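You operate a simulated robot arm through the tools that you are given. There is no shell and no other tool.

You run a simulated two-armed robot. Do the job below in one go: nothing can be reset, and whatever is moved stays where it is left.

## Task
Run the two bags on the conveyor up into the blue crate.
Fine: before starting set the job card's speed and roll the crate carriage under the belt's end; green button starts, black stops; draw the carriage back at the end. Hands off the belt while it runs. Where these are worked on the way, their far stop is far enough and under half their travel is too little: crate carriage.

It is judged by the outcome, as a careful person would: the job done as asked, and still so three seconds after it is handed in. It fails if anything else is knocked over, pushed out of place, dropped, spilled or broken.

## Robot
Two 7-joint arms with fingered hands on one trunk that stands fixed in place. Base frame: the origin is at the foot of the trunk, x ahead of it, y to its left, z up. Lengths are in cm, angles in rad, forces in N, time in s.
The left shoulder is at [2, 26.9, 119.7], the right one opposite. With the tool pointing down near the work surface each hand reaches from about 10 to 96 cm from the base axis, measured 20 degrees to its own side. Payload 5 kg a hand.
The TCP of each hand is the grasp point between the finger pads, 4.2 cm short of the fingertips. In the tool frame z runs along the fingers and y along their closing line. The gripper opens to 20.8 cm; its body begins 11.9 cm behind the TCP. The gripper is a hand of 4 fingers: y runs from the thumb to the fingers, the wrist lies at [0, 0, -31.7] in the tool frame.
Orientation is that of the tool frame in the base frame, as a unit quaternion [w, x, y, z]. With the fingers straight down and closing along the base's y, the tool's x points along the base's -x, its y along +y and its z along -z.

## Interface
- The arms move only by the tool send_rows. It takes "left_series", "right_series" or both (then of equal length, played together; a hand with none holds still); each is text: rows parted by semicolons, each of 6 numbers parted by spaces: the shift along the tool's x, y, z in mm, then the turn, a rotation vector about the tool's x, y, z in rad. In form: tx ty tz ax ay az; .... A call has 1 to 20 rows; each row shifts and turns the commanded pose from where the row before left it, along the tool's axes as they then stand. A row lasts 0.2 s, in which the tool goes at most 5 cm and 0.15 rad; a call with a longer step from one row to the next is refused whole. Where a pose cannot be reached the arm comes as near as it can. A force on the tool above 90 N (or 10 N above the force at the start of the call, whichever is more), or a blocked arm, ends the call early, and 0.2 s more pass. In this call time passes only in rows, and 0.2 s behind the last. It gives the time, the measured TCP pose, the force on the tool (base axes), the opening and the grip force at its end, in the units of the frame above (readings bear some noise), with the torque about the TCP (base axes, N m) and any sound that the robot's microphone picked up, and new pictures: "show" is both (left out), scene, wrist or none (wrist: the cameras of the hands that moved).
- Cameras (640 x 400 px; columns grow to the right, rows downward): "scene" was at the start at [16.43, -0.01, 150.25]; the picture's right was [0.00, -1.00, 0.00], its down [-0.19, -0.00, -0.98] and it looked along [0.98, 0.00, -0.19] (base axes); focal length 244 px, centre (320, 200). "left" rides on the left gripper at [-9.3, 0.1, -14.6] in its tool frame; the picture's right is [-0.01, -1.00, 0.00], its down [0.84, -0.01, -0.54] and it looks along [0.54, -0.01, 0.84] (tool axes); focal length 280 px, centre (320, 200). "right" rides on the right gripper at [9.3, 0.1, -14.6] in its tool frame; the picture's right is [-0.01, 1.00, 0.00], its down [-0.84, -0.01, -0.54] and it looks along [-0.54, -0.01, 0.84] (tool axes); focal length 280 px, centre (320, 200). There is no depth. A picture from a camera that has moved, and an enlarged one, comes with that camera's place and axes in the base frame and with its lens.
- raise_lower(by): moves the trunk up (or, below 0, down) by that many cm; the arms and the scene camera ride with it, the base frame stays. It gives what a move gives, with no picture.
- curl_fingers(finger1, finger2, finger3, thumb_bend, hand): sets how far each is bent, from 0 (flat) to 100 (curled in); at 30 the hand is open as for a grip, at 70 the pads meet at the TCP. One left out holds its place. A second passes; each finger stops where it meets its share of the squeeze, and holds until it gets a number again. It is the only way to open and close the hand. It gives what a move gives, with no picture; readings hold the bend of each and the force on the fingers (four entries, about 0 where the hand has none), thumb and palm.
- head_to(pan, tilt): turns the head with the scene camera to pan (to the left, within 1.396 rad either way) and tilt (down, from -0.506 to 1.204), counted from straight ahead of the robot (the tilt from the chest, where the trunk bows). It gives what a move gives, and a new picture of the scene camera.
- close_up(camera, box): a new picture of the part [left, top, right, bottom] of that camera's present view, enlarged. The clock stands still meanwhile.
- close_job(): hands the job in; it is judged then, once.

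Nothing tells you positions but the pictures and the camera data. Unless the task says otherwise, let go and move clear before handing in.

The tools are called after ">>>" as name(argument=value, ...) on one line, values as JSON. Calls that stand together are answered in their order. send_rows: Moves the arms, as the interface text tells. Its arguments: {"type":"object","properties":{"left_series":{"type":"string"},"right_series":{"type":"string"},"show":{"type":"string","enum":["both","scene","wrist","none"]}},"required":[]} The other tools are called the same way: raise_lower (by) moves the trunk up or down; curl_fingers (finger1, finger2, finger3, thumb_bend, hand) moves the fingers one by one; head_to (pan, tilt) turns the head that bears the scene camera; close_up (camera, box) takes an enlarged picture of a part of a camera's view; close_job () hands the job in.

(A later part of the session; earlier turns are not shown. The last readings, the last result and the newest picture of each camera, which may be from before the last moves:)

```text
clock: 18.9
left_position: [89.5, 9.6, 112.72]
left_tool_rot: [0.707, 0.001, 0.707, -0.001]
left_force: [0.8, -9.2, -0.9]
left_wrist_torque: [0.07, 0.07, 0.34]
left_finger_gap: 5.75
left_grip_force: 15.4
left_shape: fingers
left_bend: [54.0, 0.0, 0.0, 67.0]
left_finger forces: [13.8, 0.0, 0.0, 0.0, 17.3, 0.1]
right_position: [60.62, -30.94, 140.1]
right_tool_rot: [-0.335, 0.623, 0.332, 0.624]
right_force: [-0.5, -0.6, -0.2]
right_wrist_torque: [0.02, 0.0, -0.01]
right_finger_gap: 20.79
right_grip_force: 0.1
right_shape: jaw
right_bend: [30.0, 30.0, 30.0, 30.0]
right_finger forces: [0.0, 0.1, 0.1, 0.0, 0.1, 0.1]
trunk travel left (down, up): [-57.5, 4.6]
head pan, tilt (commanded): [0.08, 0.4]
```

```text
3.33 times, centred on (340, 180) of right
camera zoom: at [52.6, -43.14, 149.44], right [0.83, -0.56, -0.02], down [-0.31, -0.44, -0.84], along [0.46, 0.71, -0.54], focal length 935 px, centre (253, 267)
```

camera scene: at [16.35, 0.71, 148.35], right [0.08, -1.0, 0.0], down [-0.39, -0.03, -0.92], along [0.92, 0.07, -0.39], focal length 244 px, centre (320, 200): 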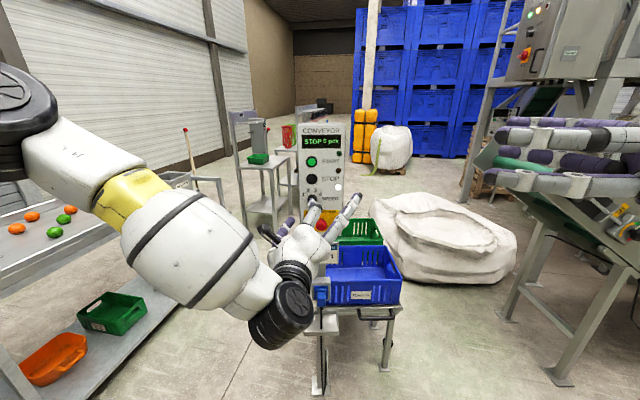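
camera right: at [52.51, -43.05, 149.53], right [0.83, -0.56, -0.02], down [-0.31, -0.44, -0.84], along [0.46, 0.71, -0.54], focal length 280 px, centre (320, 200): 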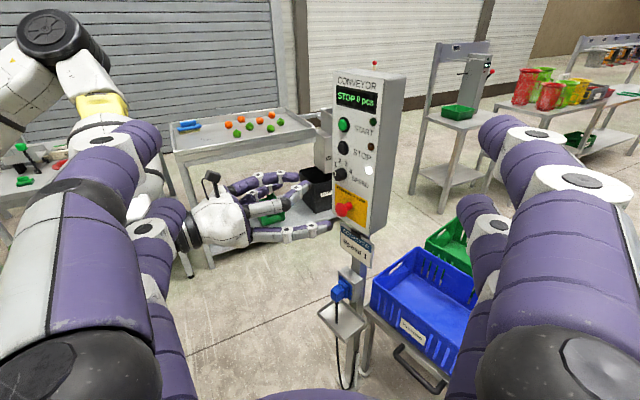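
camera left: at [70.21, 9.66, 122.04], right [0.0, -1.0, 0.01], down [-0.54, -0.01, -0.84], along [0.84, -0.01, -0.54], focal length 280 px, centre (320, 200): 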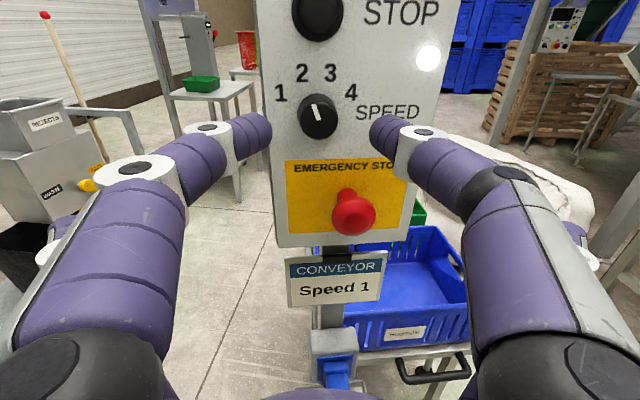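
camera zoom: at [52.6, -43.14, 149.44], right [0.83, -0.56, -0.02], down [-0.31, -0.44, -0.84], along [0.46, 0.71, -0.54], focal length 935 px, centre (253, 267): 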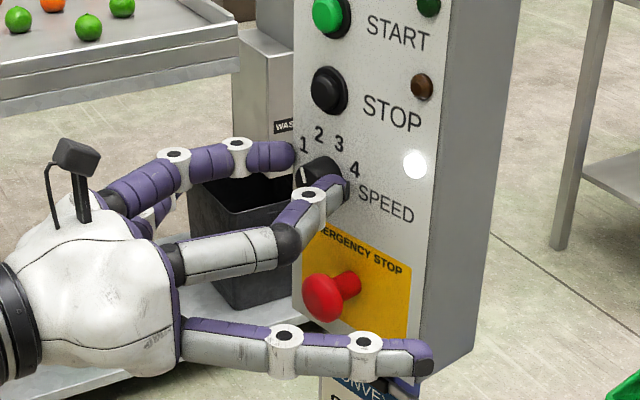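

The left finger tip touched the panel face and stuck there (12 N), so only the thumb reached the knob. I'll reopen, back off 6 mm and close again.

>>> curl_fingers(hand="left", finger1=55, thumb_bend=57)

>>> send_rows(left_series="0 0 -6 0 0 0", show="none")

>>> curl_fingers(hand="left", finger1=72, thumb_bend=72)

>>> close_up(camera="left", box=[200, 40, 440, 220])

>>> close_up(camera="right", box=[280, 120, 400, 240])

```text
clock: 19.9
left_position: [89.55, 9.7, 112.61]
left_tool_rot: [0.707, 0.0, 0.707, 0.001]
left_force: [-14.6, -0.9, -1.0]
left_wrist_torque: [-0.09, -0.33, 0.61]
left_finger_gap: 7.88
left_grip_force: 7.7
left_shape: fingers
left_bend: [56.0, 0.0, 0.0, 56.0]
left_finger forces: [14.7, 0.0, 0.0, 0.1, 0.1, 0.0]
right_position: [60.47, -30.86, 140.39]
right_tool_rot: [-0.334, 0.623, 0.333, 0.624]
right_force: [-0.6, -0.2, -0.2]
right_wrist_torque: [-0.02, -0.01, 0.03]
right_finger_gap: 20.78
right_grip_force: 0.0
right_shape: jaw
right_bend: [30.0, 30.0, 30.0, 30.0]
right_finger forces: [0.0, 0.0, 0.0, 0.1, 0.0, 0.0]
trunk travel left (down, up): [-57.5, 4.6]
head pan, tilt (commanded): [0.08, 0.4]
```

```text
clock: 20.2
left_position: [89.02, 9.78, 112.8]
left_tool_rot: [0.708, 0.0, 0.706, 0.001]
left_force: [-1.1, -1.2, -0.4]
left_wrist_torque: [-0.01, 0.06, -0.02]
left_finger_gap: 8.33
left_grip_force: 0.0
left_shape: fingers
left_bend: [55.0, 0.0, 0.0, 56.0]
left_finger forces: [0.0, 0.1, 0.0, 0.1, 0.1, 0.0]
right_position: [60.62, -30.77, 140.3]
right_tool_rot: [-0.333, 0.624, 0.333, 0.624]
right_force: [-0.3, 0.5, 0.3]
right_wrist_torque: [0.01, 0.01, -0.05]
right_finger_gap: 20.79
right_grip_force: 0.0
right_shape: jaw
right_bend: [30.0, 30.0, 30.0, 30.0]
right_finger forces: [0.0, 0.1, 0.0, 0.1, 0.0, 0.0]
trunk travel left (down, up): [-57.5, 4.6]
head pan, tilt (commanded): [0.08, 0.4]
```

```text
clock: 21.2
left_position: [88.94, 9.58, 112.65]
left_tool_rot: [0.707, 0.001, 0.707, 0.0]
left_force: [6.2, -9.0, 3.2]
left_wrist_torque: [0.25, 0.07, -0.23]
left_finger_gap: 3.69
left_grip_force: 10.9
left_shape: fingers
left_bend: [64.0, 0.0, 0.0, 67.0]
left_finger forces: [7.3, 0.0, 0.0, 0.0, 15.1, 0.1]
right_position: [60.63, -30.78, 140.27]
right_tool_rot: [-0.333, 0.624, 0.331, 0.624]
right_force: [-0.5, -1.1, -0.8]
right_wrist_torque: [-0.02, 0.02, -0.01]
right_finger_gap: 20.8
right_grip_force: 0.0
right_shape: jaw
right_bend: [30.0, 30.0, 30.0, 30.0]
right_finger forces: [0.1, 0.0, 0.1, 0.0, 0.0, 0.0]
trunk travel left (down, up): [-57.5, 4.6]
head pan, tilt (commanded): [0.08, 0.4]
```

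```text
2.22 times, centred on (320, 130) of left
camera zoom: at [74.26, 9.71, 122.14], right [0.0, -1.0, 0.01], down [-0.54, -0.01, -0.84], along [0.84, -0.01, -0.54], focal length 623 px, centre (320, 356)
```

zoom: 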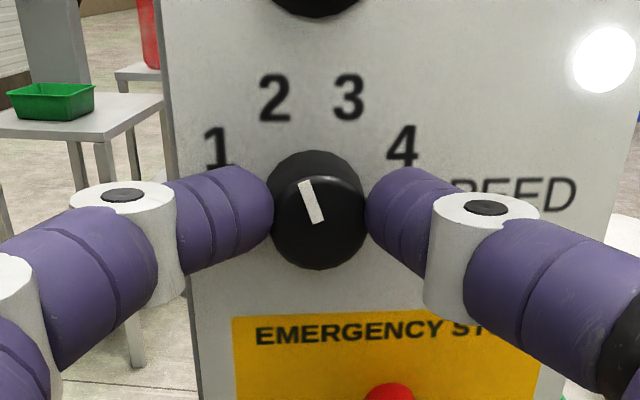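

```text
3.33 times, centred on (340, 180) of right
camera zoom: at [52.61, -43.13, 149.44], right [0.83, -0.56, -0.02], down [-0.31, -0.44, -0.84], along [0.46, 0.71, -0.54], focal length 935 px, centre (253, 267)
```

zoom: 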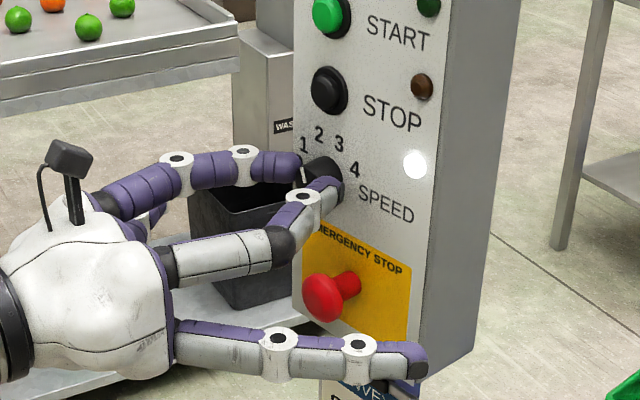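

Both tips now grip the knob. I'll balance the grip and turn it counter‑clockwise about the knob's axis by 0.7 rad.

>>> curl_fingers(hand="left", finger1=78, thumb_bend=74)

>>> send_rows(left_series="-0.27 -3.9 0 0 0 -0.14; -0.27 -3.9 0 0 0 -0.14; -0.27 -3.9 0 0 0 -0.14; -0.27 -3.9 0 0 0 -0.14; -0.27 -3.9 0 0 0 -0.14", show="none")

>>> close_up(camera="left", box=[200, 40, 440, 220])

>>> close_up(camera="right", box=[280, 120, 400, 240])

```text
clock: 22.2
left_position: [88.95, 9.55, 112.65]
left_tool_rot: [0.708, 0.002, 0.706, 0.0]
left_force: [5.3, -12.0, 5.1]
left_wrist_torque: [0.35, 0.03, -0.36]
left_finger_gap: 3.67
left_grip_force: 13.2
left_shape: fingers
left_bend: [64.0, 0.0, 0.0, 67.0]
left_finger forces: [7.7, 0.0, 0.0, 0.0, 18.9, 0.0]
right_position: [60.65, -30.86, 140.25]
right_tool_rot: [-0.334, 0.623, 0.332, 0.624]
right_force: [0.6, -0.7, -0.6]
right_wrist_torque: [0.0, 0.03, -0.02]
right_finger_gap: 20.8
right_grip_force: 0.0
right_shape: jaw
right_bend: [30.0, 30.0, 30.0, 30.0]
right_finger forces: [0.0, 0.1, 0.1, 0.0, 0.0, 0.0]
trunk travel left (down, up): [-57.5, 4.6]
head pan, tilt (commanded): [0.08, 0.4]
```

```text
clock: 23.4
left_position: [89.0, 7.95, 113.45]
left_tool_rot: [0.664, -0.242, 0.664, -0.244]
left_force: [3.8, -5.4, 6.6]
left_wrist_torque: [0.25, -0.13, -0.19]
left_finger_gap: 3.68
left_grip_force: 13.0
left_shape: fingers
left_bend: [64.0, 0.0, 0.0, 68.0]
left_finger forces: [9.8, 0.0, 0.0, 0.0, 16.5, 0.0]
right_position: [60.65, -31.02, 140.28]
right_tool_rot: [-0.335, 0.623, 0.332, 0.624]
right_force: [0.8, -0.4, 1.1]
right_wrist_torque: [0.03, 0.02, 0.01]
right_finger_gap: 20.8
right_grip_force: 0.0
right_shape: jaw
right_bend: [30.0, 30.0, 30.0, 30.0]
right_finger forces: [0.1, 0.1, 0.1, 0.0, 0.0, 0.0]
trunk travel left (down, up): [-57.5, 4.6]
head pan, tilt (commanded): [0.08, 0.4]
```

```text
2.22 times, centred on (320, 130) of left
camera zoom: at [74.25, 14.01, 120.54], right [0.0, -0.76, 0.66], down [-0.54, -0.55, -0.64], along [0.84, -0.35, -0.41], focal length 623 px, centre (320, 356)
```

zoom: 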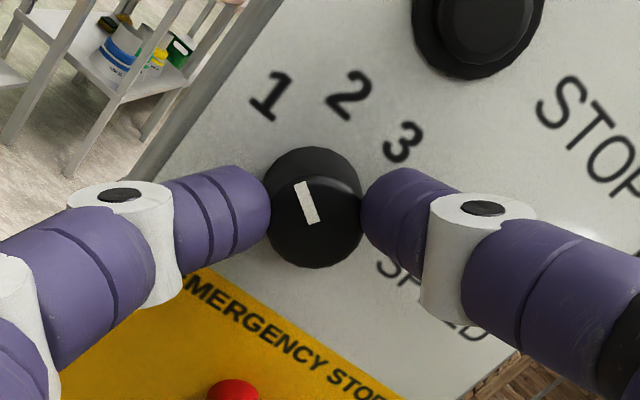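

```text
3.33 times, centred on (340, 180) of right
camera zoom: at [52.6, -43.08, 149.46], right [0.83, -0.56, -0.02], down [-0.31, -0.44, -0.84], along [0.46, 0.71, -0.54], focal length 935 px, centre (253, 267)
```

zoom: 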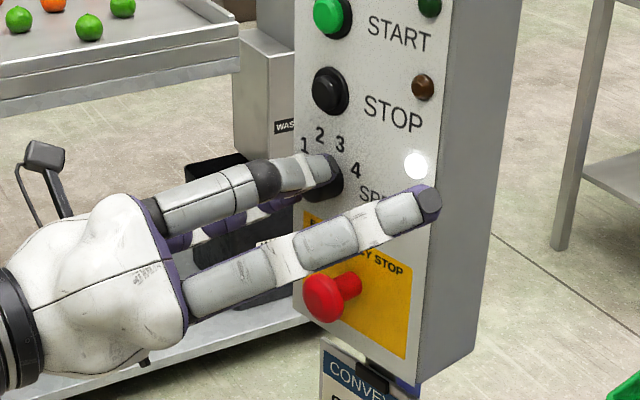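

The pointer turned with the hand and now aims at 1. I'll release the knob, back straight out and check.

>>> curl_fingers(hand="left", finger1=56, thumb_bend=58)

>>> send_rows(left_series="0 0 -20 0 0 0; 0 0 -30 0 0 0; 0 0 -30 0 0 0; 0 0 -30 0 0 0", show="none")

>>> close_up(camera="scene", box=[290, 120, 350, 220])

>>> close_up(camera="right", box=[300, 70, 400, 250])

```text
clock: 24.4
left_position: [89.0, 7.87, 113.32]
left_tool_rot: [0.665, -0.241, 0.664, -0.242]
left_force: [0.1, -0.1, -0.1]
left_wrist_torque: [0.02, -0.01, -0.01]
left_finger_gap: 7.79
left_grip_force: 0.1
left_shape: fingers
left_bend: [56.0, 0.0, 0.0, 57.0]
left_finger forces: [0.0, 0.0, 0.1, 0.0, 0.1, 0.0]
right_position: [60.72, -30.78, 140.35]
right_tool_rot: [-0.333, 0.624, 0.332, 0.624]
right_force: [0.8, 0.3, -0.2]
right_wrist_torque: [0.01, -0.02, 0.03]
right_finger_gap: 20.78
right_grip_force: 0.1
right_shape: jaw
right_bend: [30.0, 30.0, 30.0, 30.0]
right_finger forces: [0.0, 0.0, 0.1, 0.0, 0.0, 0.1]
trunk travel left (down, up): [-57.5, 4.6]
head pan, tilt (commanded): [0.08, 0.4]
```

```text
clock: 25.4
left_position: [77.95, 7.94, 113.15]
left_tool_rot: [0.665, -0.242, 0.663, -0.243]
left_force: [-0.3, 0.0, 0.2]
left_wrist_torque: [-0.03, 0.04, -0.04]
left_finger_gap: 7.78
left_grip_force: 0.0
left_shape: fingers
left_bend: [56.0, 0.0, 0.0, 57.0]
left_finger forces: [0.0, 0.1, 0.0, 0.1, 0.0, 0.0]
right_position: [60.66, -30.74, 140.21]
right_tool_rot: [-0.332, 0.624, 0.331, 0.625]
right_force: [-0.6, 0.2, 0.4]
right_wrist_torque: [-0.01, 0.04, -0.01]
right_finger_gap: 20.8
right_grip_force: 0.1
right_shape: jaw
right_bend: [30.0, 30.0, 30.0, 30.0]
right_finger forces: [0.0, 0.0, 0.0, 0.0, 0.1, 0.0]
trunk travel left (down, up): [-57.5, 4.6]
head pan, tilt (commanded): [0.08, 0.4]
```

```text
4.00 times, centred on (320, 170) of scene
camera zoom: at [16.33, 0.72, 148.36], right [0.08, -1.0, 0.0], down [-0.39, -0.03, -0.92], along [0.92, 0.07, -0.39], focal length 977 px, centre (320, 320)
```

zoom: 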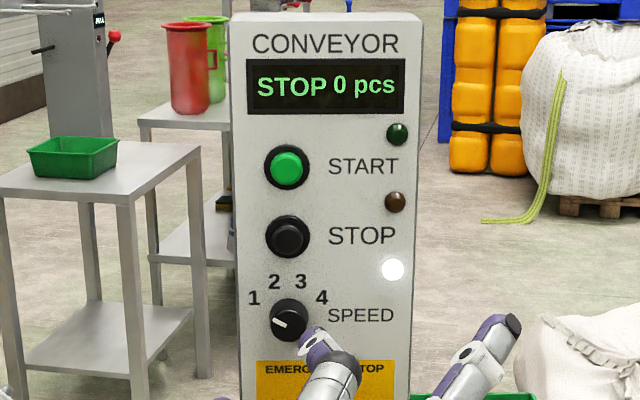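

```text
2.22 times, centred on (350, 160) of right
camera zoom: at [52.58, -43.03, 149.49], right [0.83, -0.56, -0.02], down [-0.31, -0.44, -0.84], along [0.46, 0.71, -0.54], focal length 623 px, centre (253, 289)
```

zoom: 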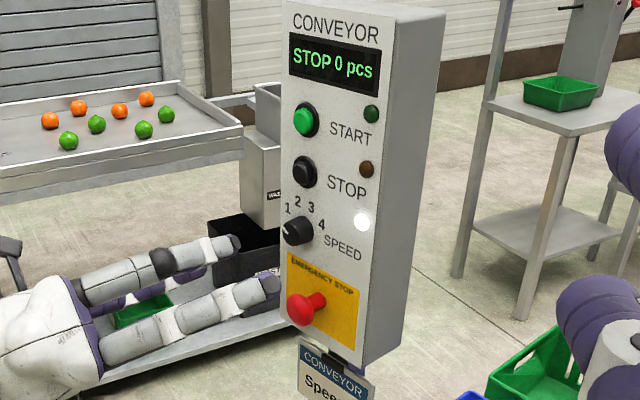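

The knob stands near 1; I zoom in to make sure it is exactly on it.

>>> close_up(camera="scene", box=[298, 180, 328, 210])

>>> close_up(camera="left", box=[220, 20, 440, 200])

```text
13.33 times, centred on (313, 195) of scene
camera zoom: at [16.33, 0.72, 148.36], right [0.08, -1.0, 0.0], down [-0.39, -0.03, -0.92], along [0.92, 0.07, -0.39], focal length 3257 px, centre (413, 267)
```

zoom: 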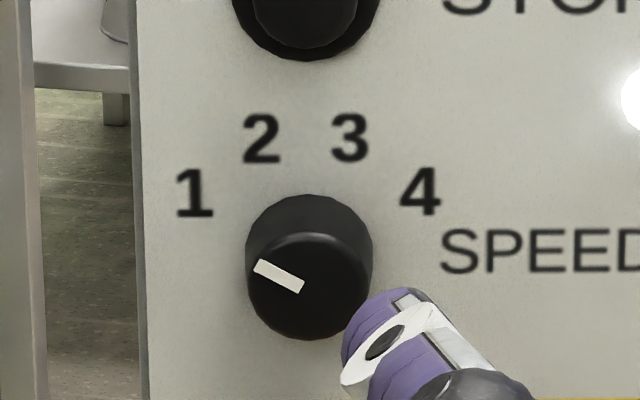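

```text
2.22 times, centred on (330, 110) of left
camera zoom: at [63.16, 14.05, 120.36], right [0.0, -0.76, 0.65], down [-0.54, -0.55, -0.64], along [0.84, -0.35, -0.41], focal length 623 px, centre (298, 400)
```

zoom: 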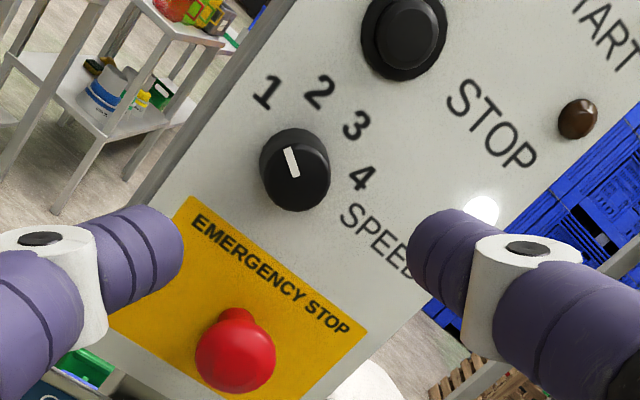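

Pointer is at ≈ −60°, squarely on 1, display still STOP 0 pcs. Next I raise and withdraw the left hand so that the trunk can be lowered for the carriage handle.

>>> send_rows(left_series="0 0 -5 0 0 0.14; 0 0 -5 0 0 0.14; 0 0 -5 0 0 0.14; 0 0 0 0 0 0.14; 0 0 0 0 0 0.14; -42 20 -6 0 0 0; -42 20 -6 0 0 0; -42 20 -6 0 0 0; -42 20 -6 0 0 0; -42 20 -6 0 0 0; -42 20 -6 0 0 0", show="scene")

```text
clock: 27.9
left_position: [72.91, 19.82, 138.67]
left_tool_rot: [0.707, 0.001, 0.707, 0.0]
left_force: [-0.2, -0.5, -1.0]
left_wrist_torque: [0.0, -0.02, 0.01]
left_finger_gap: 7.8
left_grip_force: 0.0
left_shape: fingers
left_bend: [56.0, 0.0, 0.0, 57.0]
left_finger forces: [0.0, 0.0, 0.0, 0.1, 0.0, 0.0]
right_position: [60.65, -30.77, 140.22]
right_tool_rot: [-0.333, 0.624, 0.332, 0.624]
right_force: [0.1, 0.1, -0.4]
right_wrist_torque: [-0.02, 0.01, -0.09]
right_finger_gap: 20.81
right_grip_force: 0.0
right_shape: jaw
right_bend: [30.0, 30.0, 30.0, 30.0]
right_finger forces: [0.0, 0.0, 0.1, 0.0, 0.1, 0.0]
trunk travel left (down, up): [-57.5, 4.6]
head pan, tilt (commanded): [0.08, 0.4]
camera scene: at [16.3, 0.75, 148.36], right [0.08, -1.0, 0.0], down [-0.39, -0.03, -0.92], along [0.92, 0.07, -0.39], focal length 244 px, centre (320, 200)
```

scene: 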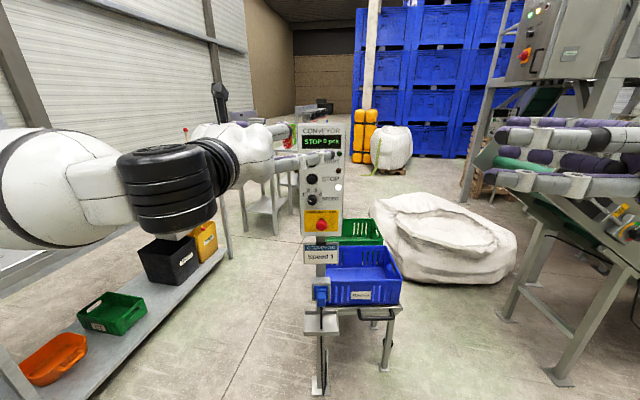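

Now I turn the right hand to point forward (slightly right), moving it forward and outward first.

>>> send_rows(right_series="-25 40 3 0 0 0; -25 40 3 0 0 0; -25 40 3 0 0 0; -25 40 3 0 0 0; 0 0 0 -0.1414 0 0; 0 0 0 -0.1414 0 0; 0 0 0 -0.1414 0 0; 0 0 0 -0.1414 0 0; 0 0 0 -0.1414 0 0; 0 0 0 -0.1414 0 0; 0 0 0 -0.1414 0 0; 0 0 0 -0.1414 0 0; 0 0 0 -0.1414 0 0; 0 0 0 -0.1414 0 0", show="both")

```text
clock: 30.9
left_position: [72.86, 19.79, 138.5]
left_tool_rot: [0.708, 0.001, 0.706, 0.0]
left_force: [1.0, 2.0, -0.2]
left_wrist_torque: [0.0, -0.01, -0.15]
left_finger_gap: 7.82
left_grip_force: 0.1
left_shape: fingers
left_bend: [56.0, 0.0, 0.0, 57.0]
left_finger forces: [0.0, 0.0, 0.0, 0.0, 0.0, 0.0]
right_position: [74.6, -38.72, 130.28]
right_tool_rot: [0.152, 0.691, -0.152, 0.69]
right_force: [-0.2, -0.7, 0.5]
right_wrist_torque: [0.0, 0.0, -0.03]
right_finger_gap: 20.79
right_grip_force: 0.0
right_shape: jaw
right_bend: [30.0, 30.0, 30.0, 30.0]
right_finger forces: [0.0, 0.0, 0.0, 0.0, 0.0, 0.1]
trunk travel left (down, up): [-57.5, 4.6]
head pan, tilt (commanded): [0.08, 0.4]
camera scene: at [16.34, 0.79, 148.35], right [0.08, -1.0, 0.0], down [-0.39, -0.03, -0.92], along [0.92, 0.07, -0.39], focal length 244 px, centre (320, 200)
camera right: at [61.26, -32.57, 139.55], right [-0.42, -0.91, -0.02], down [-0.48, 0.24, -0.84], along [0.77, -0.35, -0.54], focal length 280 px, centre (320, 200)
```

scene: 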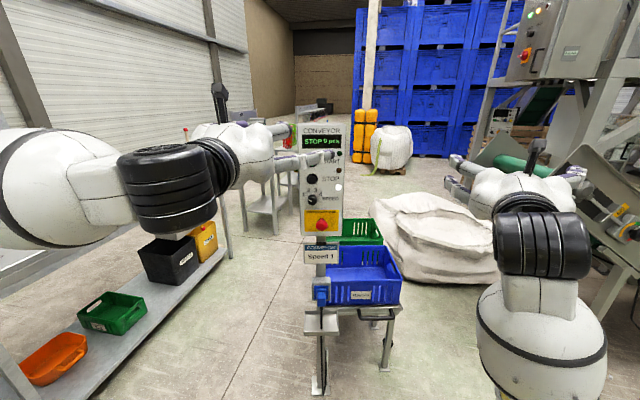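
right: 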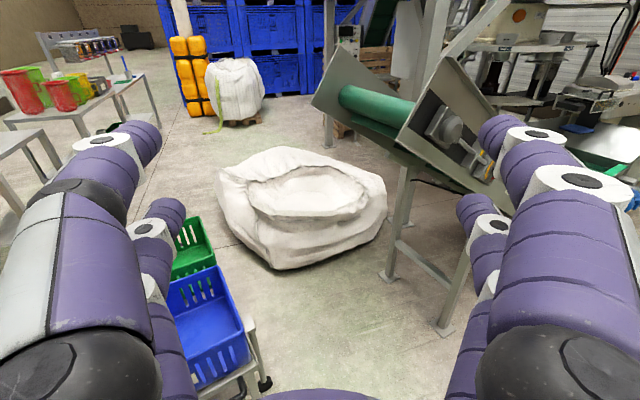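

Good view: the conveyor's end plates are at x≈108 and x≈157, end at y≈−73, height ≈115, so the crate should travel roughly 60+ cm toward −y. Now I roll the right hand so that it closes vertically, for gripping the horizontal handle bar.

>>> send_rows(right_series="0 0 0 0 0 0.1428; 0 0 0 0 0 0.1428; 0 0 0 0 0 0.1428; 0 0 0 0 0 0.1428; 0 0 0 0 0 0.1428; 0 0 0 0 0 0.1428; 0 0 0 0 0 0.1428; 0 0 0 0 0 0.1428; 0 0 0 0 0 0.1428; 0 0 0 0 0 0.1428; 0 0 0 0 0 0.1428", show="both")

```text
clock: 33.5
left_position: [73.01, 19.67, 138.62]
left_tool_rot: [0.708, 0.002, 0.707, -0.001]
left_force: [-0.2, 0.0, 0.5]
left_wrist_torque: [-0.01, -0.02, 0.03]
left_finger_gap: 7.84
left_grip_force: 0.0
left_shape: fingers
left_bend: [56.0, 0.0, 0.0, 57.0]
left_finger forces: [0.1, 0.0, 0.0, 0.0, 0.0, 0.0]
right_position: [74.23, -42.78, 130.65]
right_tool_rot: [-0.344, 0.376, -0.584, 0.632]
right_force: [0.8, 0.5, 0.0]
right_wrist_torque: [-0.01, 0.0, 0.02]
right_finger_gap: 20.82
right_grip_force: 0.1
right_shape: jaw
right_bend: [30.0, 30.0, 30.0, 30.0]
right_finger forces: [0.0, 0.0, 0.0, 0.0, 0.0, 0.1]
trunk travel left (down, up): [-57.5, 4.6]
head pan, tilt (commanded): [0.08, 0.4]
stopped in row 11 (right hand): the arm was blocked; the commanded pose is now the measured one
camera scene: at [16.35, 0.7, 148.35], right [0.08, -1.0, 0.0], down [-0.39, -0.03, -0.92], along [0.92, 0.07, -0.39], focal length 244 px, centre (320, 200)
camera right: at [56.93, -43.97, 130.54], right [0.0, -0.07, -1.0], down [-0.07, 1.0, -0.07], along [1.0, 0.07, 0.0], focal length 280 px, centre (320, 200)
```

scene: 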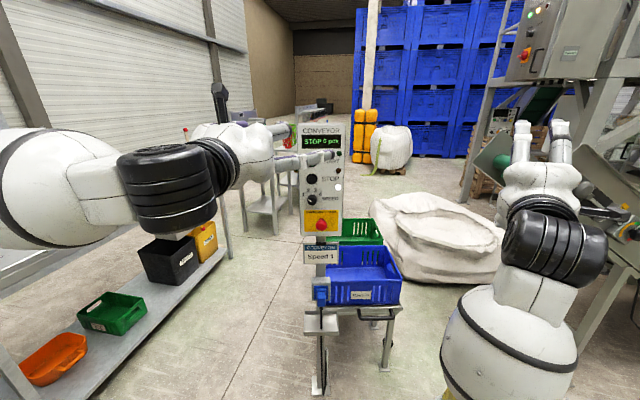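
right: 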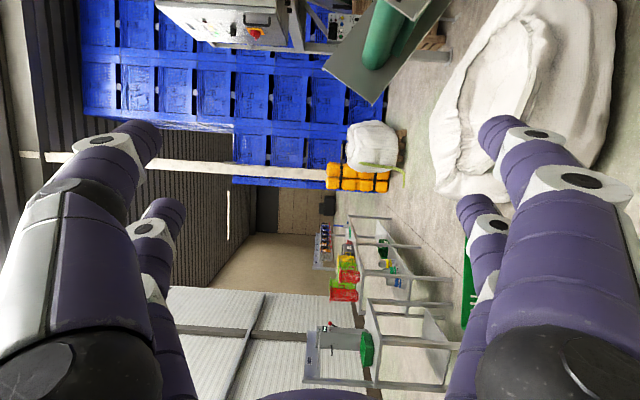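

The roll reached the wrist limit (closing is vertical, but cramped). The opposite roll should be mid‑range, so I'll turn the hand the other way round instead.

>>> send_rows(right_series="0 0 0 0 0 -0.15; 0 0 0 0 0 -0.15; 0 0 0 0 0 -0.15; 0 0 0 0 0 -0.15; 0 0 0 0 0 -0.15; 0 0 0 0 0 -0.15; 0 0 0 0 0 -0.15; 0 0 0 0 0 -0.15; 0 0 0 0 0 -0.15; 0 0 0 0 0 -0.15; 0 0 0 0 0 -0.15; 0 0 0 0 0 -0.15; 0 0 0 0 0 -0.15; 0 0 0 0 0 -0.15; 0 0 0 0 0 -0.15; 0 0 0 0 0 -0.15; 0 0 0 0 0 -0.15; 0 0 0 0 0 -0.15; 0 0 0 0 0 -0.15; 0 0 0 0 0 -0.15", show="wrist")

```text
clock: 37.6
left_position: [73.05, 19.68, 138.71]
left_tool_rot: [0.708, 0.001, 0.706, 0.001]
left_force: [0.4, 0.5, 0.4]
left_wrist_torque: [0.03, 0.0, -0.03]
left_finger_gap: 7.82
left_grip_force: 0.0
left_shape: fingers
left_bend: [56.0, 0.0, 0.0, 57.0]
left_finger forces: [0.1, 0.1, 0.0, 0.0, 0.1, 0.1]
right_position: [73.96, -44.14, 131.67]
right_tool_rot: [0.62, 0.603, 0.328, 0.379]
right_force: [-0.4, 0.1, 1.1]
right_wrist_torque: [0.04, 0.0, -0.04]
right_finger_gap: 20.81
right_grip_force: 0.1
right_shape: jaw
right_bend: [30.0, 30.0, 30.0, 30.0]
right_finger forces: [0.1, 0.0, 0.0, 0.1, 0.0, 0.1]
trunk travel left (down, up): [-57.5, 4.6]
head pan, tilt (commanded): [0.08, 0.4]
camera right: at [65.93, -28.76, 131.27], right [-0.08, -0.03, 1.0], down [-0.88, -0.46, -0.09], along [0.46, -0.89, 0.01], focal length 280 px, centre (320, 200)
```

right: 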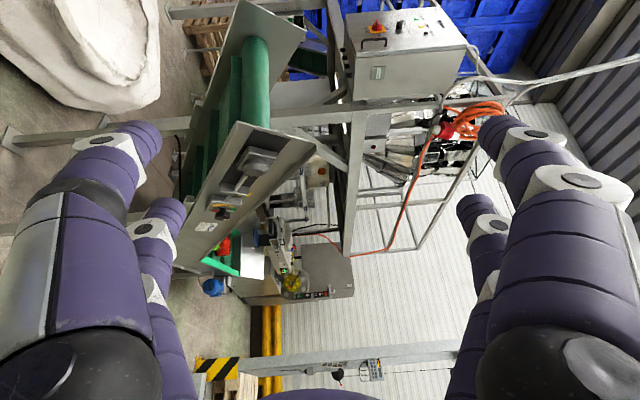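

The vertical‑closing posture is comfortable now. I lower the trunk by 50 cm to bring the shoulders near handle height.

>>> raise_lower(by=-50)

>>> head_to(pan=-0.25, tilt=0.45)

>>> close_up(camera="scene", box=[180, 100, 440, 300])

```text
refused: -50 is not a number from -40 to 40
```

```text
clock: 38.5
left_position: [73.04, 19.76, 138.71]
left_tool_rot: [0.707, 0.002, 0.707, -0.001]
left_force: [-0.1, 0.1, -0.2]
left_wrist_torque: [0.01, 0.0, 0.02]
left_finger_gap: 7.83
left_grip_force: 0.1
left_shape: fingers
left_bend: [56.0, 0.0, 0.0, 57.0]
left_finger forces: [0.0, 0.1, 0.0, 0.0, 0.0, 0.1]
right_position: [73.88, -43.97, 131.53]
right_tool_rot: [0.62, 0.602, 0.328, 0.381]
right_force: [0.3, 0.0, 0.2]
right_wrist_torque: [-0.03, 0.02, 0.01]
right_finger_gap: 20.8
right_grip_force: 0.0
right_shape: jaw
right_bend: [30.0, 30.0, 30.0, 30.0]
right_finger forces: [0.0, 0.1, 0.1, 0.0, 0.1, 0.0]
trunk travel left (down, up): [-57.5, 4.6]
head pan, tilt (commanded): [-0.25, 0.45]
camera scene: at [16.02, -2.29, 147.88], right [-0.25, -0.97, 0.0], down [-0.42, 0.11, -0.9], along [0.87, -0.22, -0.44], focal length 244 px, centre (320, 200)
```

scene: 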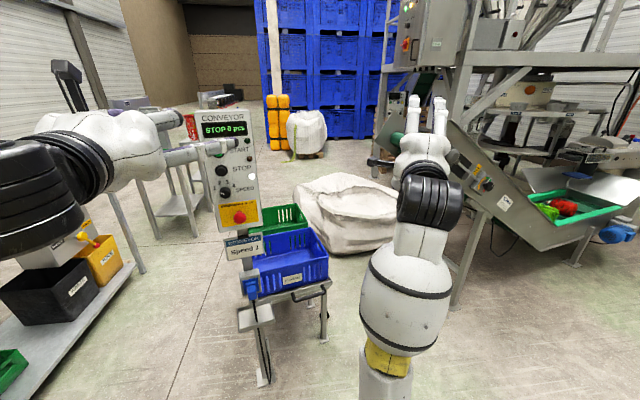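

```text
2.00 times, centred on (310, 200) of scene
camera zoom: at [16.02, -2.29, 147.88], right [-0.25, -0.97, 0.0], down [-0.42, 0.11, -0.9], along [0.87, -0.22, -0.44], focal length 489 px, centre (340, 200)
```

zoom: 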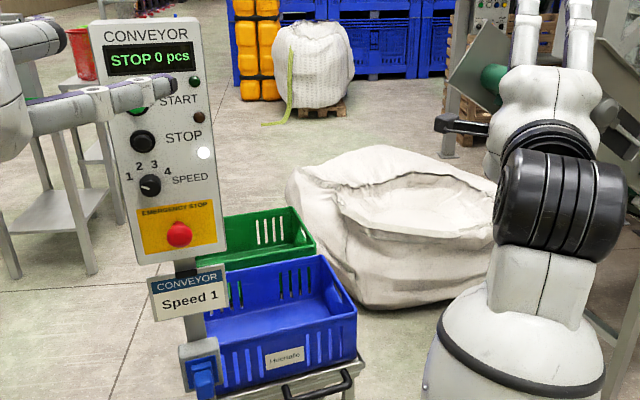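

Limited to 40 per move; I'll lower 40, then see.

>>> raise_lower(by=-40)

>>> raise_lower(by=-8)

>>> head_to(pan=-0.3, tilt=0.3)

>>> close_up(camera="right", box=[0, 0, 640, 400])

```text
clock: 42.3
left_position: [72.88, 19.71, 98.79]
left_tool_rot: [0.708, 0.002, 0.706, -0.001]
left_force: [-0.7, 0.7, -0.5]
left_wrist_torque: [0.03, 0.03, -0.02]
left_finger_gap: 7.83
left_grip_force: 0.0
left_shape: fingers
left_bend: [56.0, 0.0, 0.0, 57.0]
left_finger forces: [0.0, 0.1, 0.1, 0.0, 0.1, 0.0]
right_position: [74.0, -44.19, 91.13]
right_tool_rot: [0.624, 0.6, 0.333, 0.373]
right_force: [-0.4, 0.3, 0.0]
right_wrist_torque: [0.0, 0.03, -0.01]
right_finger_gap: 20.78
right_grip_force: 0.1
right_shape: jaw
right_bend: [30.0, 30.0, 30.0, 30.0]
right_finger forces: [0.0, 0.0, 0.1, 0.1, 0.1, 0.1]
trunk travel left (down, up): [-17.5, 44.6]
head pan, tilt (commanded): [-0.25, 0.45]
```

```text
clock: 43.5
left_position: [72.91, 19.74, 90.86]
left_tool_rot: [0.708, 0.002, 0.706, -0.001]
left_force: [-0.2, 0.2, 1.2]
left_wrist_torque: [-0.01, 0.15, 0.01]
left_finger_gap: 7.83
left_grip_force: 0.0
left_shape: fingers
left_bend: [56.0, 0.0, 0.0, 57.0]
left_finger forces: [0.1, 0.0, 0.0, 0.0, 0.0, 0.0]
right_position: [74.15, -43.38, 83.04]
right_tool_rot: [0.615, 0.605, 0.332, 0.382]
right_force: [-0.4, 0.4, 2.0]
right_wrist_torque: [0.06, 0.12, 0.04]
right_finger_gap: 20.79
right_grip_force: 0.1
right_shape: jaw
right_bend: [30.0, 30.0, 30.0, 30.0]
right_finger forces: [0.0, 0.0, 0.0, 0.1, 0.0, 0.1]
trunk travel left (down, up): [-9.5, 52.6]
head pan, tilt (commanded): [-0.25, 0.45]
```

```text
clock: 44.2
left_position: [73.01, 19.68, 90.65]
left_tool_rot: [0.707, 0.002, 0.707, -0.001]
left_force: [0.8, 0.1, 0.7]
left_wrist_torque: [0.02, 0.03, 0.0]
left_finger_gap: 7.86
left_grip_force: 0.1
left_shape: fingers
left_bend: [56.0, 0.0, 0.0, 57.0]
left_finger forces: [0.0, 0.1, 0.0, 0.0, 0.0, 0.0]
right_position: [74.18, -43.38, 82.95]
right_tool_rot: [0.615, 0.606, 0.331, 0.382]
right_force: [0.7, -0.1, 0.0]
right_wrist_torque: [0.01, -0.02, -0.02]
right_finger_gap: 20.78
right_grip_force: 0.1
right_shape: jaw
right_bend: [30.0, 30.0, 30.0, 30.0]
right_finger forces: [0.0, 0.0, 0.0, 0.0, 0.1, 0.0]
trunk travel left (down, up): [-9.5, 52.6]
head pan, tilt (commanded): [-0.3, 0.3]
camera scene: at [29.83, -2.79, 98.06], right [-0.3, -0.96, 0.0], down [-0.28, 0.09, -0.96], along [0.91, -0.28, -0.3], focal length 244 px, centre (320, 200)
```

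scene: 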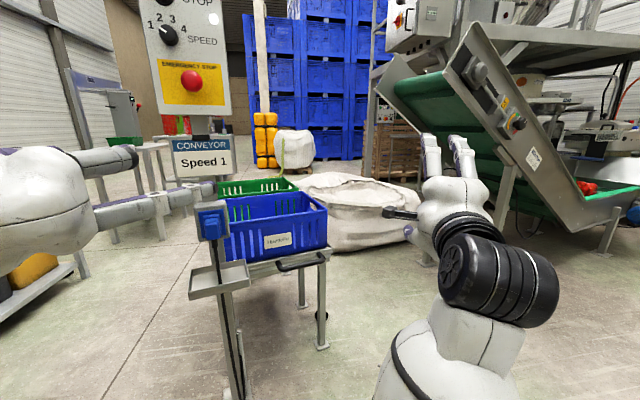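

```text
1.00 times, centred on (320, 200) of right (not enlarged: the box is as wide or as high as the picture)
camera zoom: at [65.98, -28.17, 82.76], right [-0.08, -0.04, 1.0], down [-0.88, -0.47, -0.08], along [0.47, -0.88, 0.0], focal length 280 px, centre (320, 200)
```

zoom: 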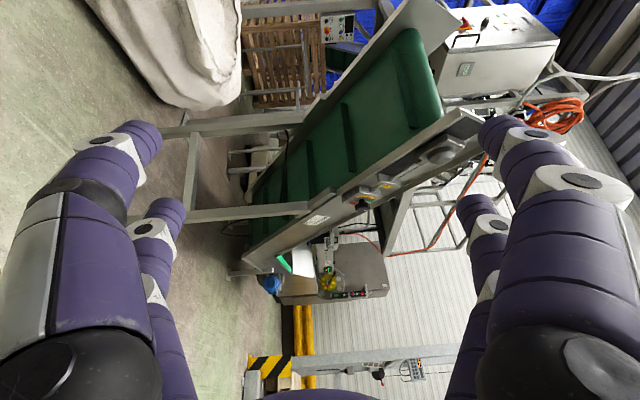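

The trunk is down (the head also came forward). I zoom in on the handle from this new viewpoint to refine its position.

>>> close_up(camera="scene", box=[220, 190, 360, 360])

>>> close_up(camera="scene", box=[260, 230, 340, 290])

>>> close_up(camera="scene", box=[340, 20, 640, 240])

```text
2.35 times, centred on (290, 275) of scene
camera zoom: at [29.83, -2.79, 98.06], right [-0.3, -0.96, 0.0], down [-0.28, 0.09, -0.96], along [0.91, -0.28, -0.3], focal length 575 px, centre (391, 24)
```

zoom: 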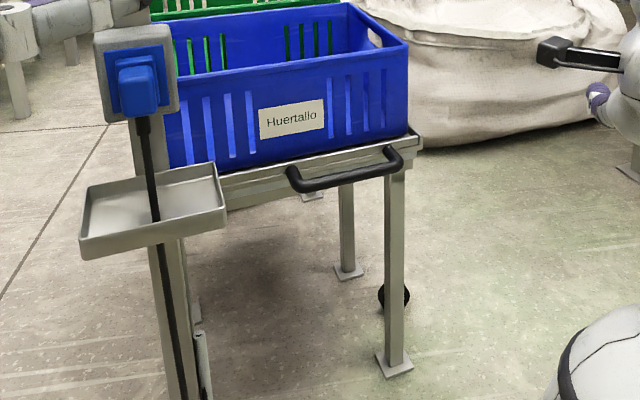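

```text
6.67 times, centred on (300, 260) of scene
camera zoom: at [29.83, -2.79, 98.06], right [-0.3, -0.96, 0.0], down [-0.28, 0.09, -0.96], along [0.91, -0.28, -0.3], focal length 1629 px, centre (453, -200)
```

zoom: 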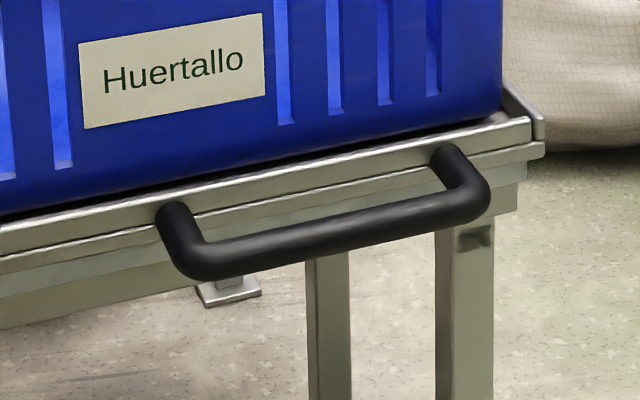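

```text
1.82 times, centred on (490, 130) of scene
camera zoom: at [29.83, -2.79, 98.06], right [-0.3, -0.96, 0.0], down [-0.28, 0.09, -0.96], along [0.91, -0.28, -0.3], focal length 444 px, centre (11, 327)
```

zoom: 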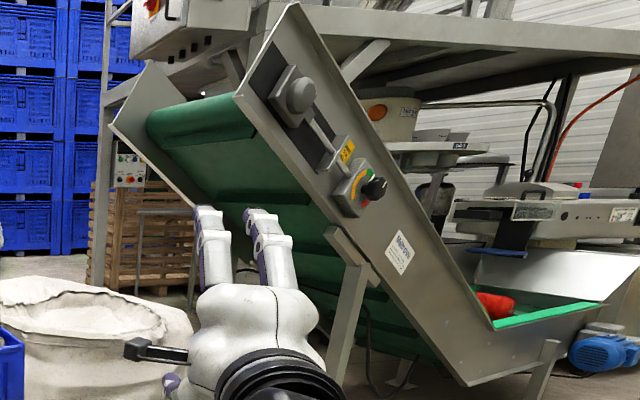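

Refined: bar is horizontal along y at x≈105, z≈50, from y≈−11.5 to −27.5, with a 3 cm gap behind it. I'll part‑close the right hand, bring it in front of the bar (staying 10 cm short) and square it.

>>> curl_fingers(hand="right", finger1=52, finger2=52, finger3=52, thumb_bend=52)

>>> send_rows(right_series="29.7 -38.4 0 0 0 0; 29.7 -38.4 0 0 0 0; 29.7 -38.4 0 0 0 0; 29.7 -38.4 0 0 0 0; 29.7 -38.4 0 0 0 0; 29.7 -38.4 0 0 0 0; 29.7 -38.4 0 0 0 0; 29.7 -38.4 0 0 0 0; 29.7 -38.4 0 0 0 0; 0 0 0 0.05 0.13 0; 0 0 0 0.05 0.13 0", show="both")

```text
clock: 45.2
left_position: [73.05, 19.72, 90.67]
left_tool_rot: [0.707, 0.001, 0.707, -0.001]
left_force: [0.5, 0.3, 0.2]
left_wrist_torque: [0.03, -0.01, 0.01]
left_finger_gap: 7.84
left_grip_force: 0.1
left_shape: fingers
left_bend: [56.0, 0.0, 0.0, 57.0]
left_finger forces: [0.0, 0.0, 0.1, 0.0, 0.1, 0.1]
right_position: [74.17, -43.5, 82.96]
right_tool_rot: [0.615, 0.606, 0.331, 0.382]
right_force: [-0.3, 0.2, 0.0]
right_wrist_torque: [-0.01, -0.04, 0.0]
right_finger_gap: 10.29
right_grip_force: 0.0
right_shape: fingers
right_bend: [52.0, 52.0, 52.0, 52.0]
right_finger forces: [0.0, 0.1, 0.1, 0.0, 0.1, 0.0]
trunk travel left (down, up): [-9.5, 52.6]
head pan, tilt (commanded): [-0.3, 0.3]
```

```text
clock: 47.6
left_position: [73.11, 19.75, 90.56]
left_tool_rot: [0.708, 0.001, 0.707, 0.0]
left_force: [0.0, 0.4, -0.9]
left_wrist_torque: [-0.02, 0.0, -0.01]
left_finger_gap: 7.82
left_grip_force: 0.1
left_shape: fingers
left_bend: [56.0, 0.0, 0.0, 57.0]
left_finger forces: [0.0, 0.0, 0.0, 0.1, 0.1, 0.1]
right_position: [89.43, -18.89, 49.89]
right_tool_rot: [0.537, 0.574, 0.434, 0.44]
right_force: [0.0, 0.7, -0.7]
right_wrist_torque: [-0.01, -0.03, -0.09]
right_finger_gap: 10.22
right_grip_force: 0.0
right_shape: fingers
right_bend: [52.0, 52.0, 52.0, 52.0]
right_finger forces: [0.1, 0.0, 0.1, 0.0, 0.0, 0.1]
trunk travel left (down, up): [-9.5, 52.6]
head pan, tilt (commanded): [-0.3, 0.3]
camera scene: at [29.83, -2.74, 98.09], right [-0.3, -0.96, 0.0], down [-0.28, 0.09, -0.96], along [0.91, -0.28, -0.3], focal length 244 px, centre (320, 200)
camera right: at [77.44, -6.32, 50.72], right [0.02, -0.06, 1.0], down [-0.72, -0.69, -0.03], along [0.69, -0.72, -0.06], focal length 280 px, centre (320, 200)
```

scene: 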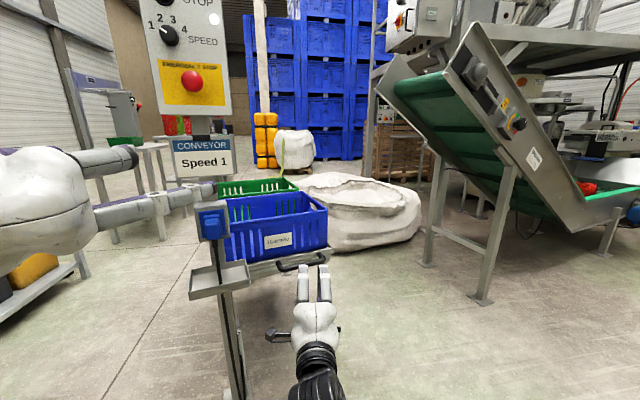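
right: 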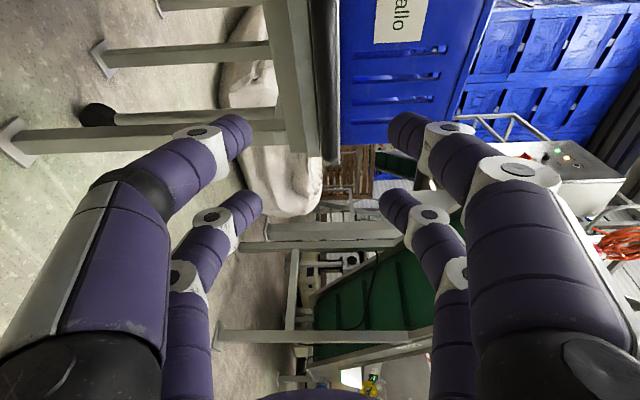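

The bar runs between the upper and lower finger pairs in the wrist view. I zoom in to check the height alignment.

>>> close_up(camera="right", box=[220, 0, 460, 200])

>>> close_up(camera="scene", box=[250, 230, 370, 390])

```text
2.00 times, centred on (340, 100) of right
camera zoom: at [77.44, -6.32, 50.72], right [0.02, -0.06, 1.0], down [-0.72, -0.69, -0.03], along [0.69, -0.72, -0.06], focal length 561 px, centre (280, 400)
```

zoom: 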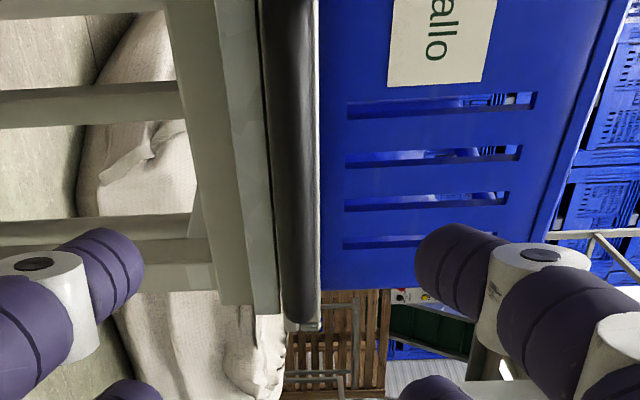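

```text
2.50 times, centred on (310, 310) of scene
camera zoom: at [29.83, -2.74, 98.09], right [-0.3, -0.96, 0.0], down [-0.28, 0.09, -0.96], along [0.91, -0.28, -0.3], focal length 611 px, centre (345, -75)
```

zoom: 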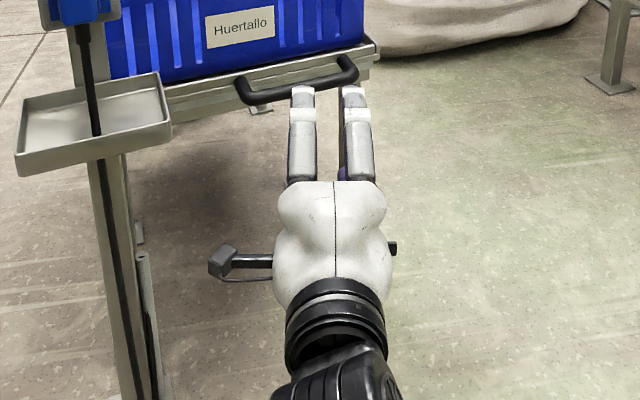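

Height and lateral alignment look right. I advance onto the bar, slowing at the end.

>>> send_rows(right_series="9 2 45 0 0 0; 9 2 45 0 0 0; 3 1 15 0 0 0; 3 1 15 0 0 0", show="none")

>>> close_up(camera="right", box=[180, 0, 480, 240])

>>> close_up(camera="scene", box=[250, 220, 370, 350])

```text
clock: 48.8
left_position: [73.01, 19.68, 90.73]
left_tool_rot: [0.708, 0.003, 0.707, -0.001]
left_force: [-0.5, -0.9, -0.1]
left_wrist_torque: [0.02, -0.01, 0.02]
left_finger_gap: 7.86
left_grip_force: 0.1
left_shape: fingers
left_bend: [56.0, 0.0, 0.0, 57.0]
left_finger forces: [0.0, 0.0, 0.0, 0.0, 0.0, 0.1]
right_position: [102.0, -23.55, 48.38]
right_tool_rot: [0.562, 0.564, 0.442, 0.413]
right_force: [-0.3, -0.1, 0.1]
right_wrist_torque: [0.04, -0.02, 0.03]
right_finger_gap: 10.23
right_grip_force: 0.0
right_shape: fingers
right_bend: [52.0, 52.0, 52.0, 52.0]
right_finger forces: [0.0, 0.0, 0.0, 0.0, 0.0, 0.0]
trunk travel left (down, up): [-9.5, 52.6]
head pan, tilt (commanded): [-0.3, 0.3]
stopped in row 4 (right hand): the arm was blocked; the commanded pose is now the measured one
```

```text
1.67 times, centred on (330, 120) of right
camera zoom: at [90.32, -10.67, 48.37], right [0.03, 0.01, 1.0], down [-0.74, -0.67, 0.03], along [0.67, -0.74, -0.01], focal length 467 px, centre (303, 333)
```

zoom: 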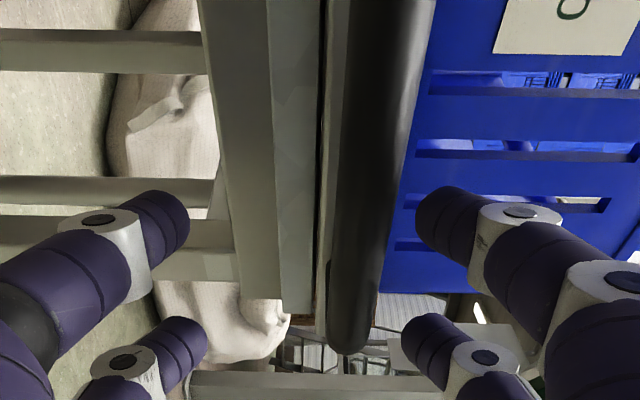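

```text
3.08 times, centred on (310, 285) of scene
camera zoom: at [29.85, -2.8, 98.06], right [-0.3, -0.96, 0.0], down [-0.28, 0.09, -0.96], along [0.91, -0.28, -0.3], focal length 752 px, centre (351, -62)
```

zoom: 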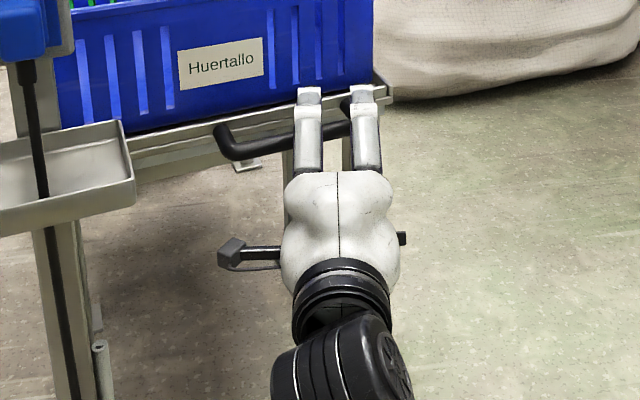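

The hand is around the bar, but the arm is cramped: it sagged to z≈48.4 while the bar is at z≈50.5. I check the arm posture in the scene view.

>>> head_to(pan=-0.4, tilt=0.7)

```text
clock: 49.6
left_position: [73.07, 19.7, 90.64]
left_tool_rot: [0.708, 0.002, 0.706, 0.0]
left_force: [0.5, -0.2, 0.6]
left_wrist_torque: [-0.01, -0.02, 0.01]
left_finger_gap: 7.82
left_grip_force: 0.1
left_shape: fingers
left_bend: [56.0, 0.0, 0.0, 57.0]
left_finger forces: [0.0, 0.0, 0.1, 0.1, 0.0, 0.0]
right_position: [101.91, -23.57, 48.22]
right_tool_rot: [0.561, 0.565, 0.442, 0.414]
right_force: [1.0, -0.9, -0.6]
right_wrist_torque: [0.01, -0.03, 0.0]
right_finger_gap: 10.22
right_grip_force: 0.0
right_shape: fingers
right_bend: [52.0, 52.0, 52.0, 52.0]
right_finger forces: [0.0, 0.0, 0.0, 0.0, 0.0, 0.0]
trunk travel left (down, up): [-9.5, 52.6]
head pan, tilt (commanded): [-0.4, 0.7]
camera scene: at [28.74, -3.33, 94.46], right [-0.39, -0.92, 0.0], down [-0.59, 0.25, -0.77], along [0.71, -0.3, -0.64], focal length 244 px, centre (320, 200)
```

scene: 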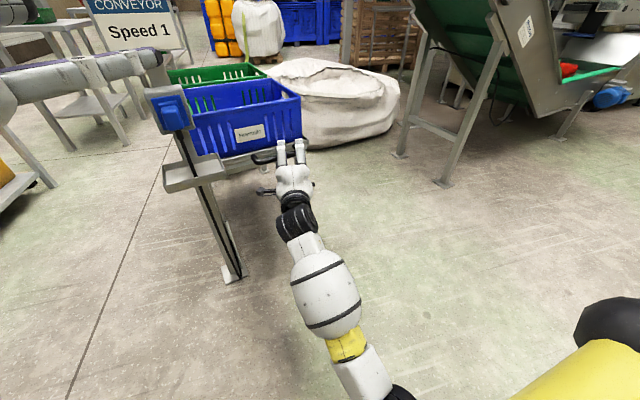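

The arm looks nearly straight but not obviously at its limit. I'll test by asking for a 2 cm rise in place.

>>> send_rows(right_series="0 7 0 0 0 0; 0 7 0 0 0 0; 0 7 0 0 0 0", show="wrist")

```text
clock: 50.4
left_position: [73.2, 19.79, 90.6]
left_tool_rot: [0.708, 0.001, 0.707, 0.0]
left_force: [0.8, 0.4, 0.7]
left_wrist_torque: [-0.01, -0.02, 0.01]
left_finger_gap: 7.84
left_grip_force: 0.1
left_shape: fingers
left_bend: [56.0, 0.0, 0.0, 57.0]
left_finger forces: [0.1, 0.0, 0.0, 0.1, 0.1, 0.0]
right_position: [101.83, -24.8, 49.32]
right_tool_rot: [0.57, 0.559, 0.448, 0.403]
right_force: [0.0, 1.5, -0.3]
right_wrist_torque: [0.01, 0.0, -0.04]
right_finger_gap: 10.24
right_grip_force: 0.0
right_shape: fingers
right_bend: [52.0, 52.0, 52.0, 52.0]
right_finger forces: [0.0, 0.1, 0.0, 0.1, 0.1, 0.0]
trunk travel left (down, up): [-9.5, 52.6]
head pan, tilt (commanded): [-0.4, 0.7]
camera right: at [90.4, -11.85, 49.23], right [0.04, 0.04, 1.0], down [-0.75, -0.66, 0.05], along [0.66, -0.75, 0.0], focal length 280 px, centre (320, 200)
```

right: 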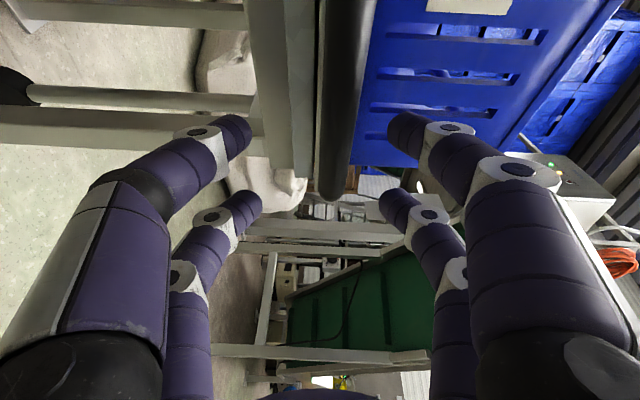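

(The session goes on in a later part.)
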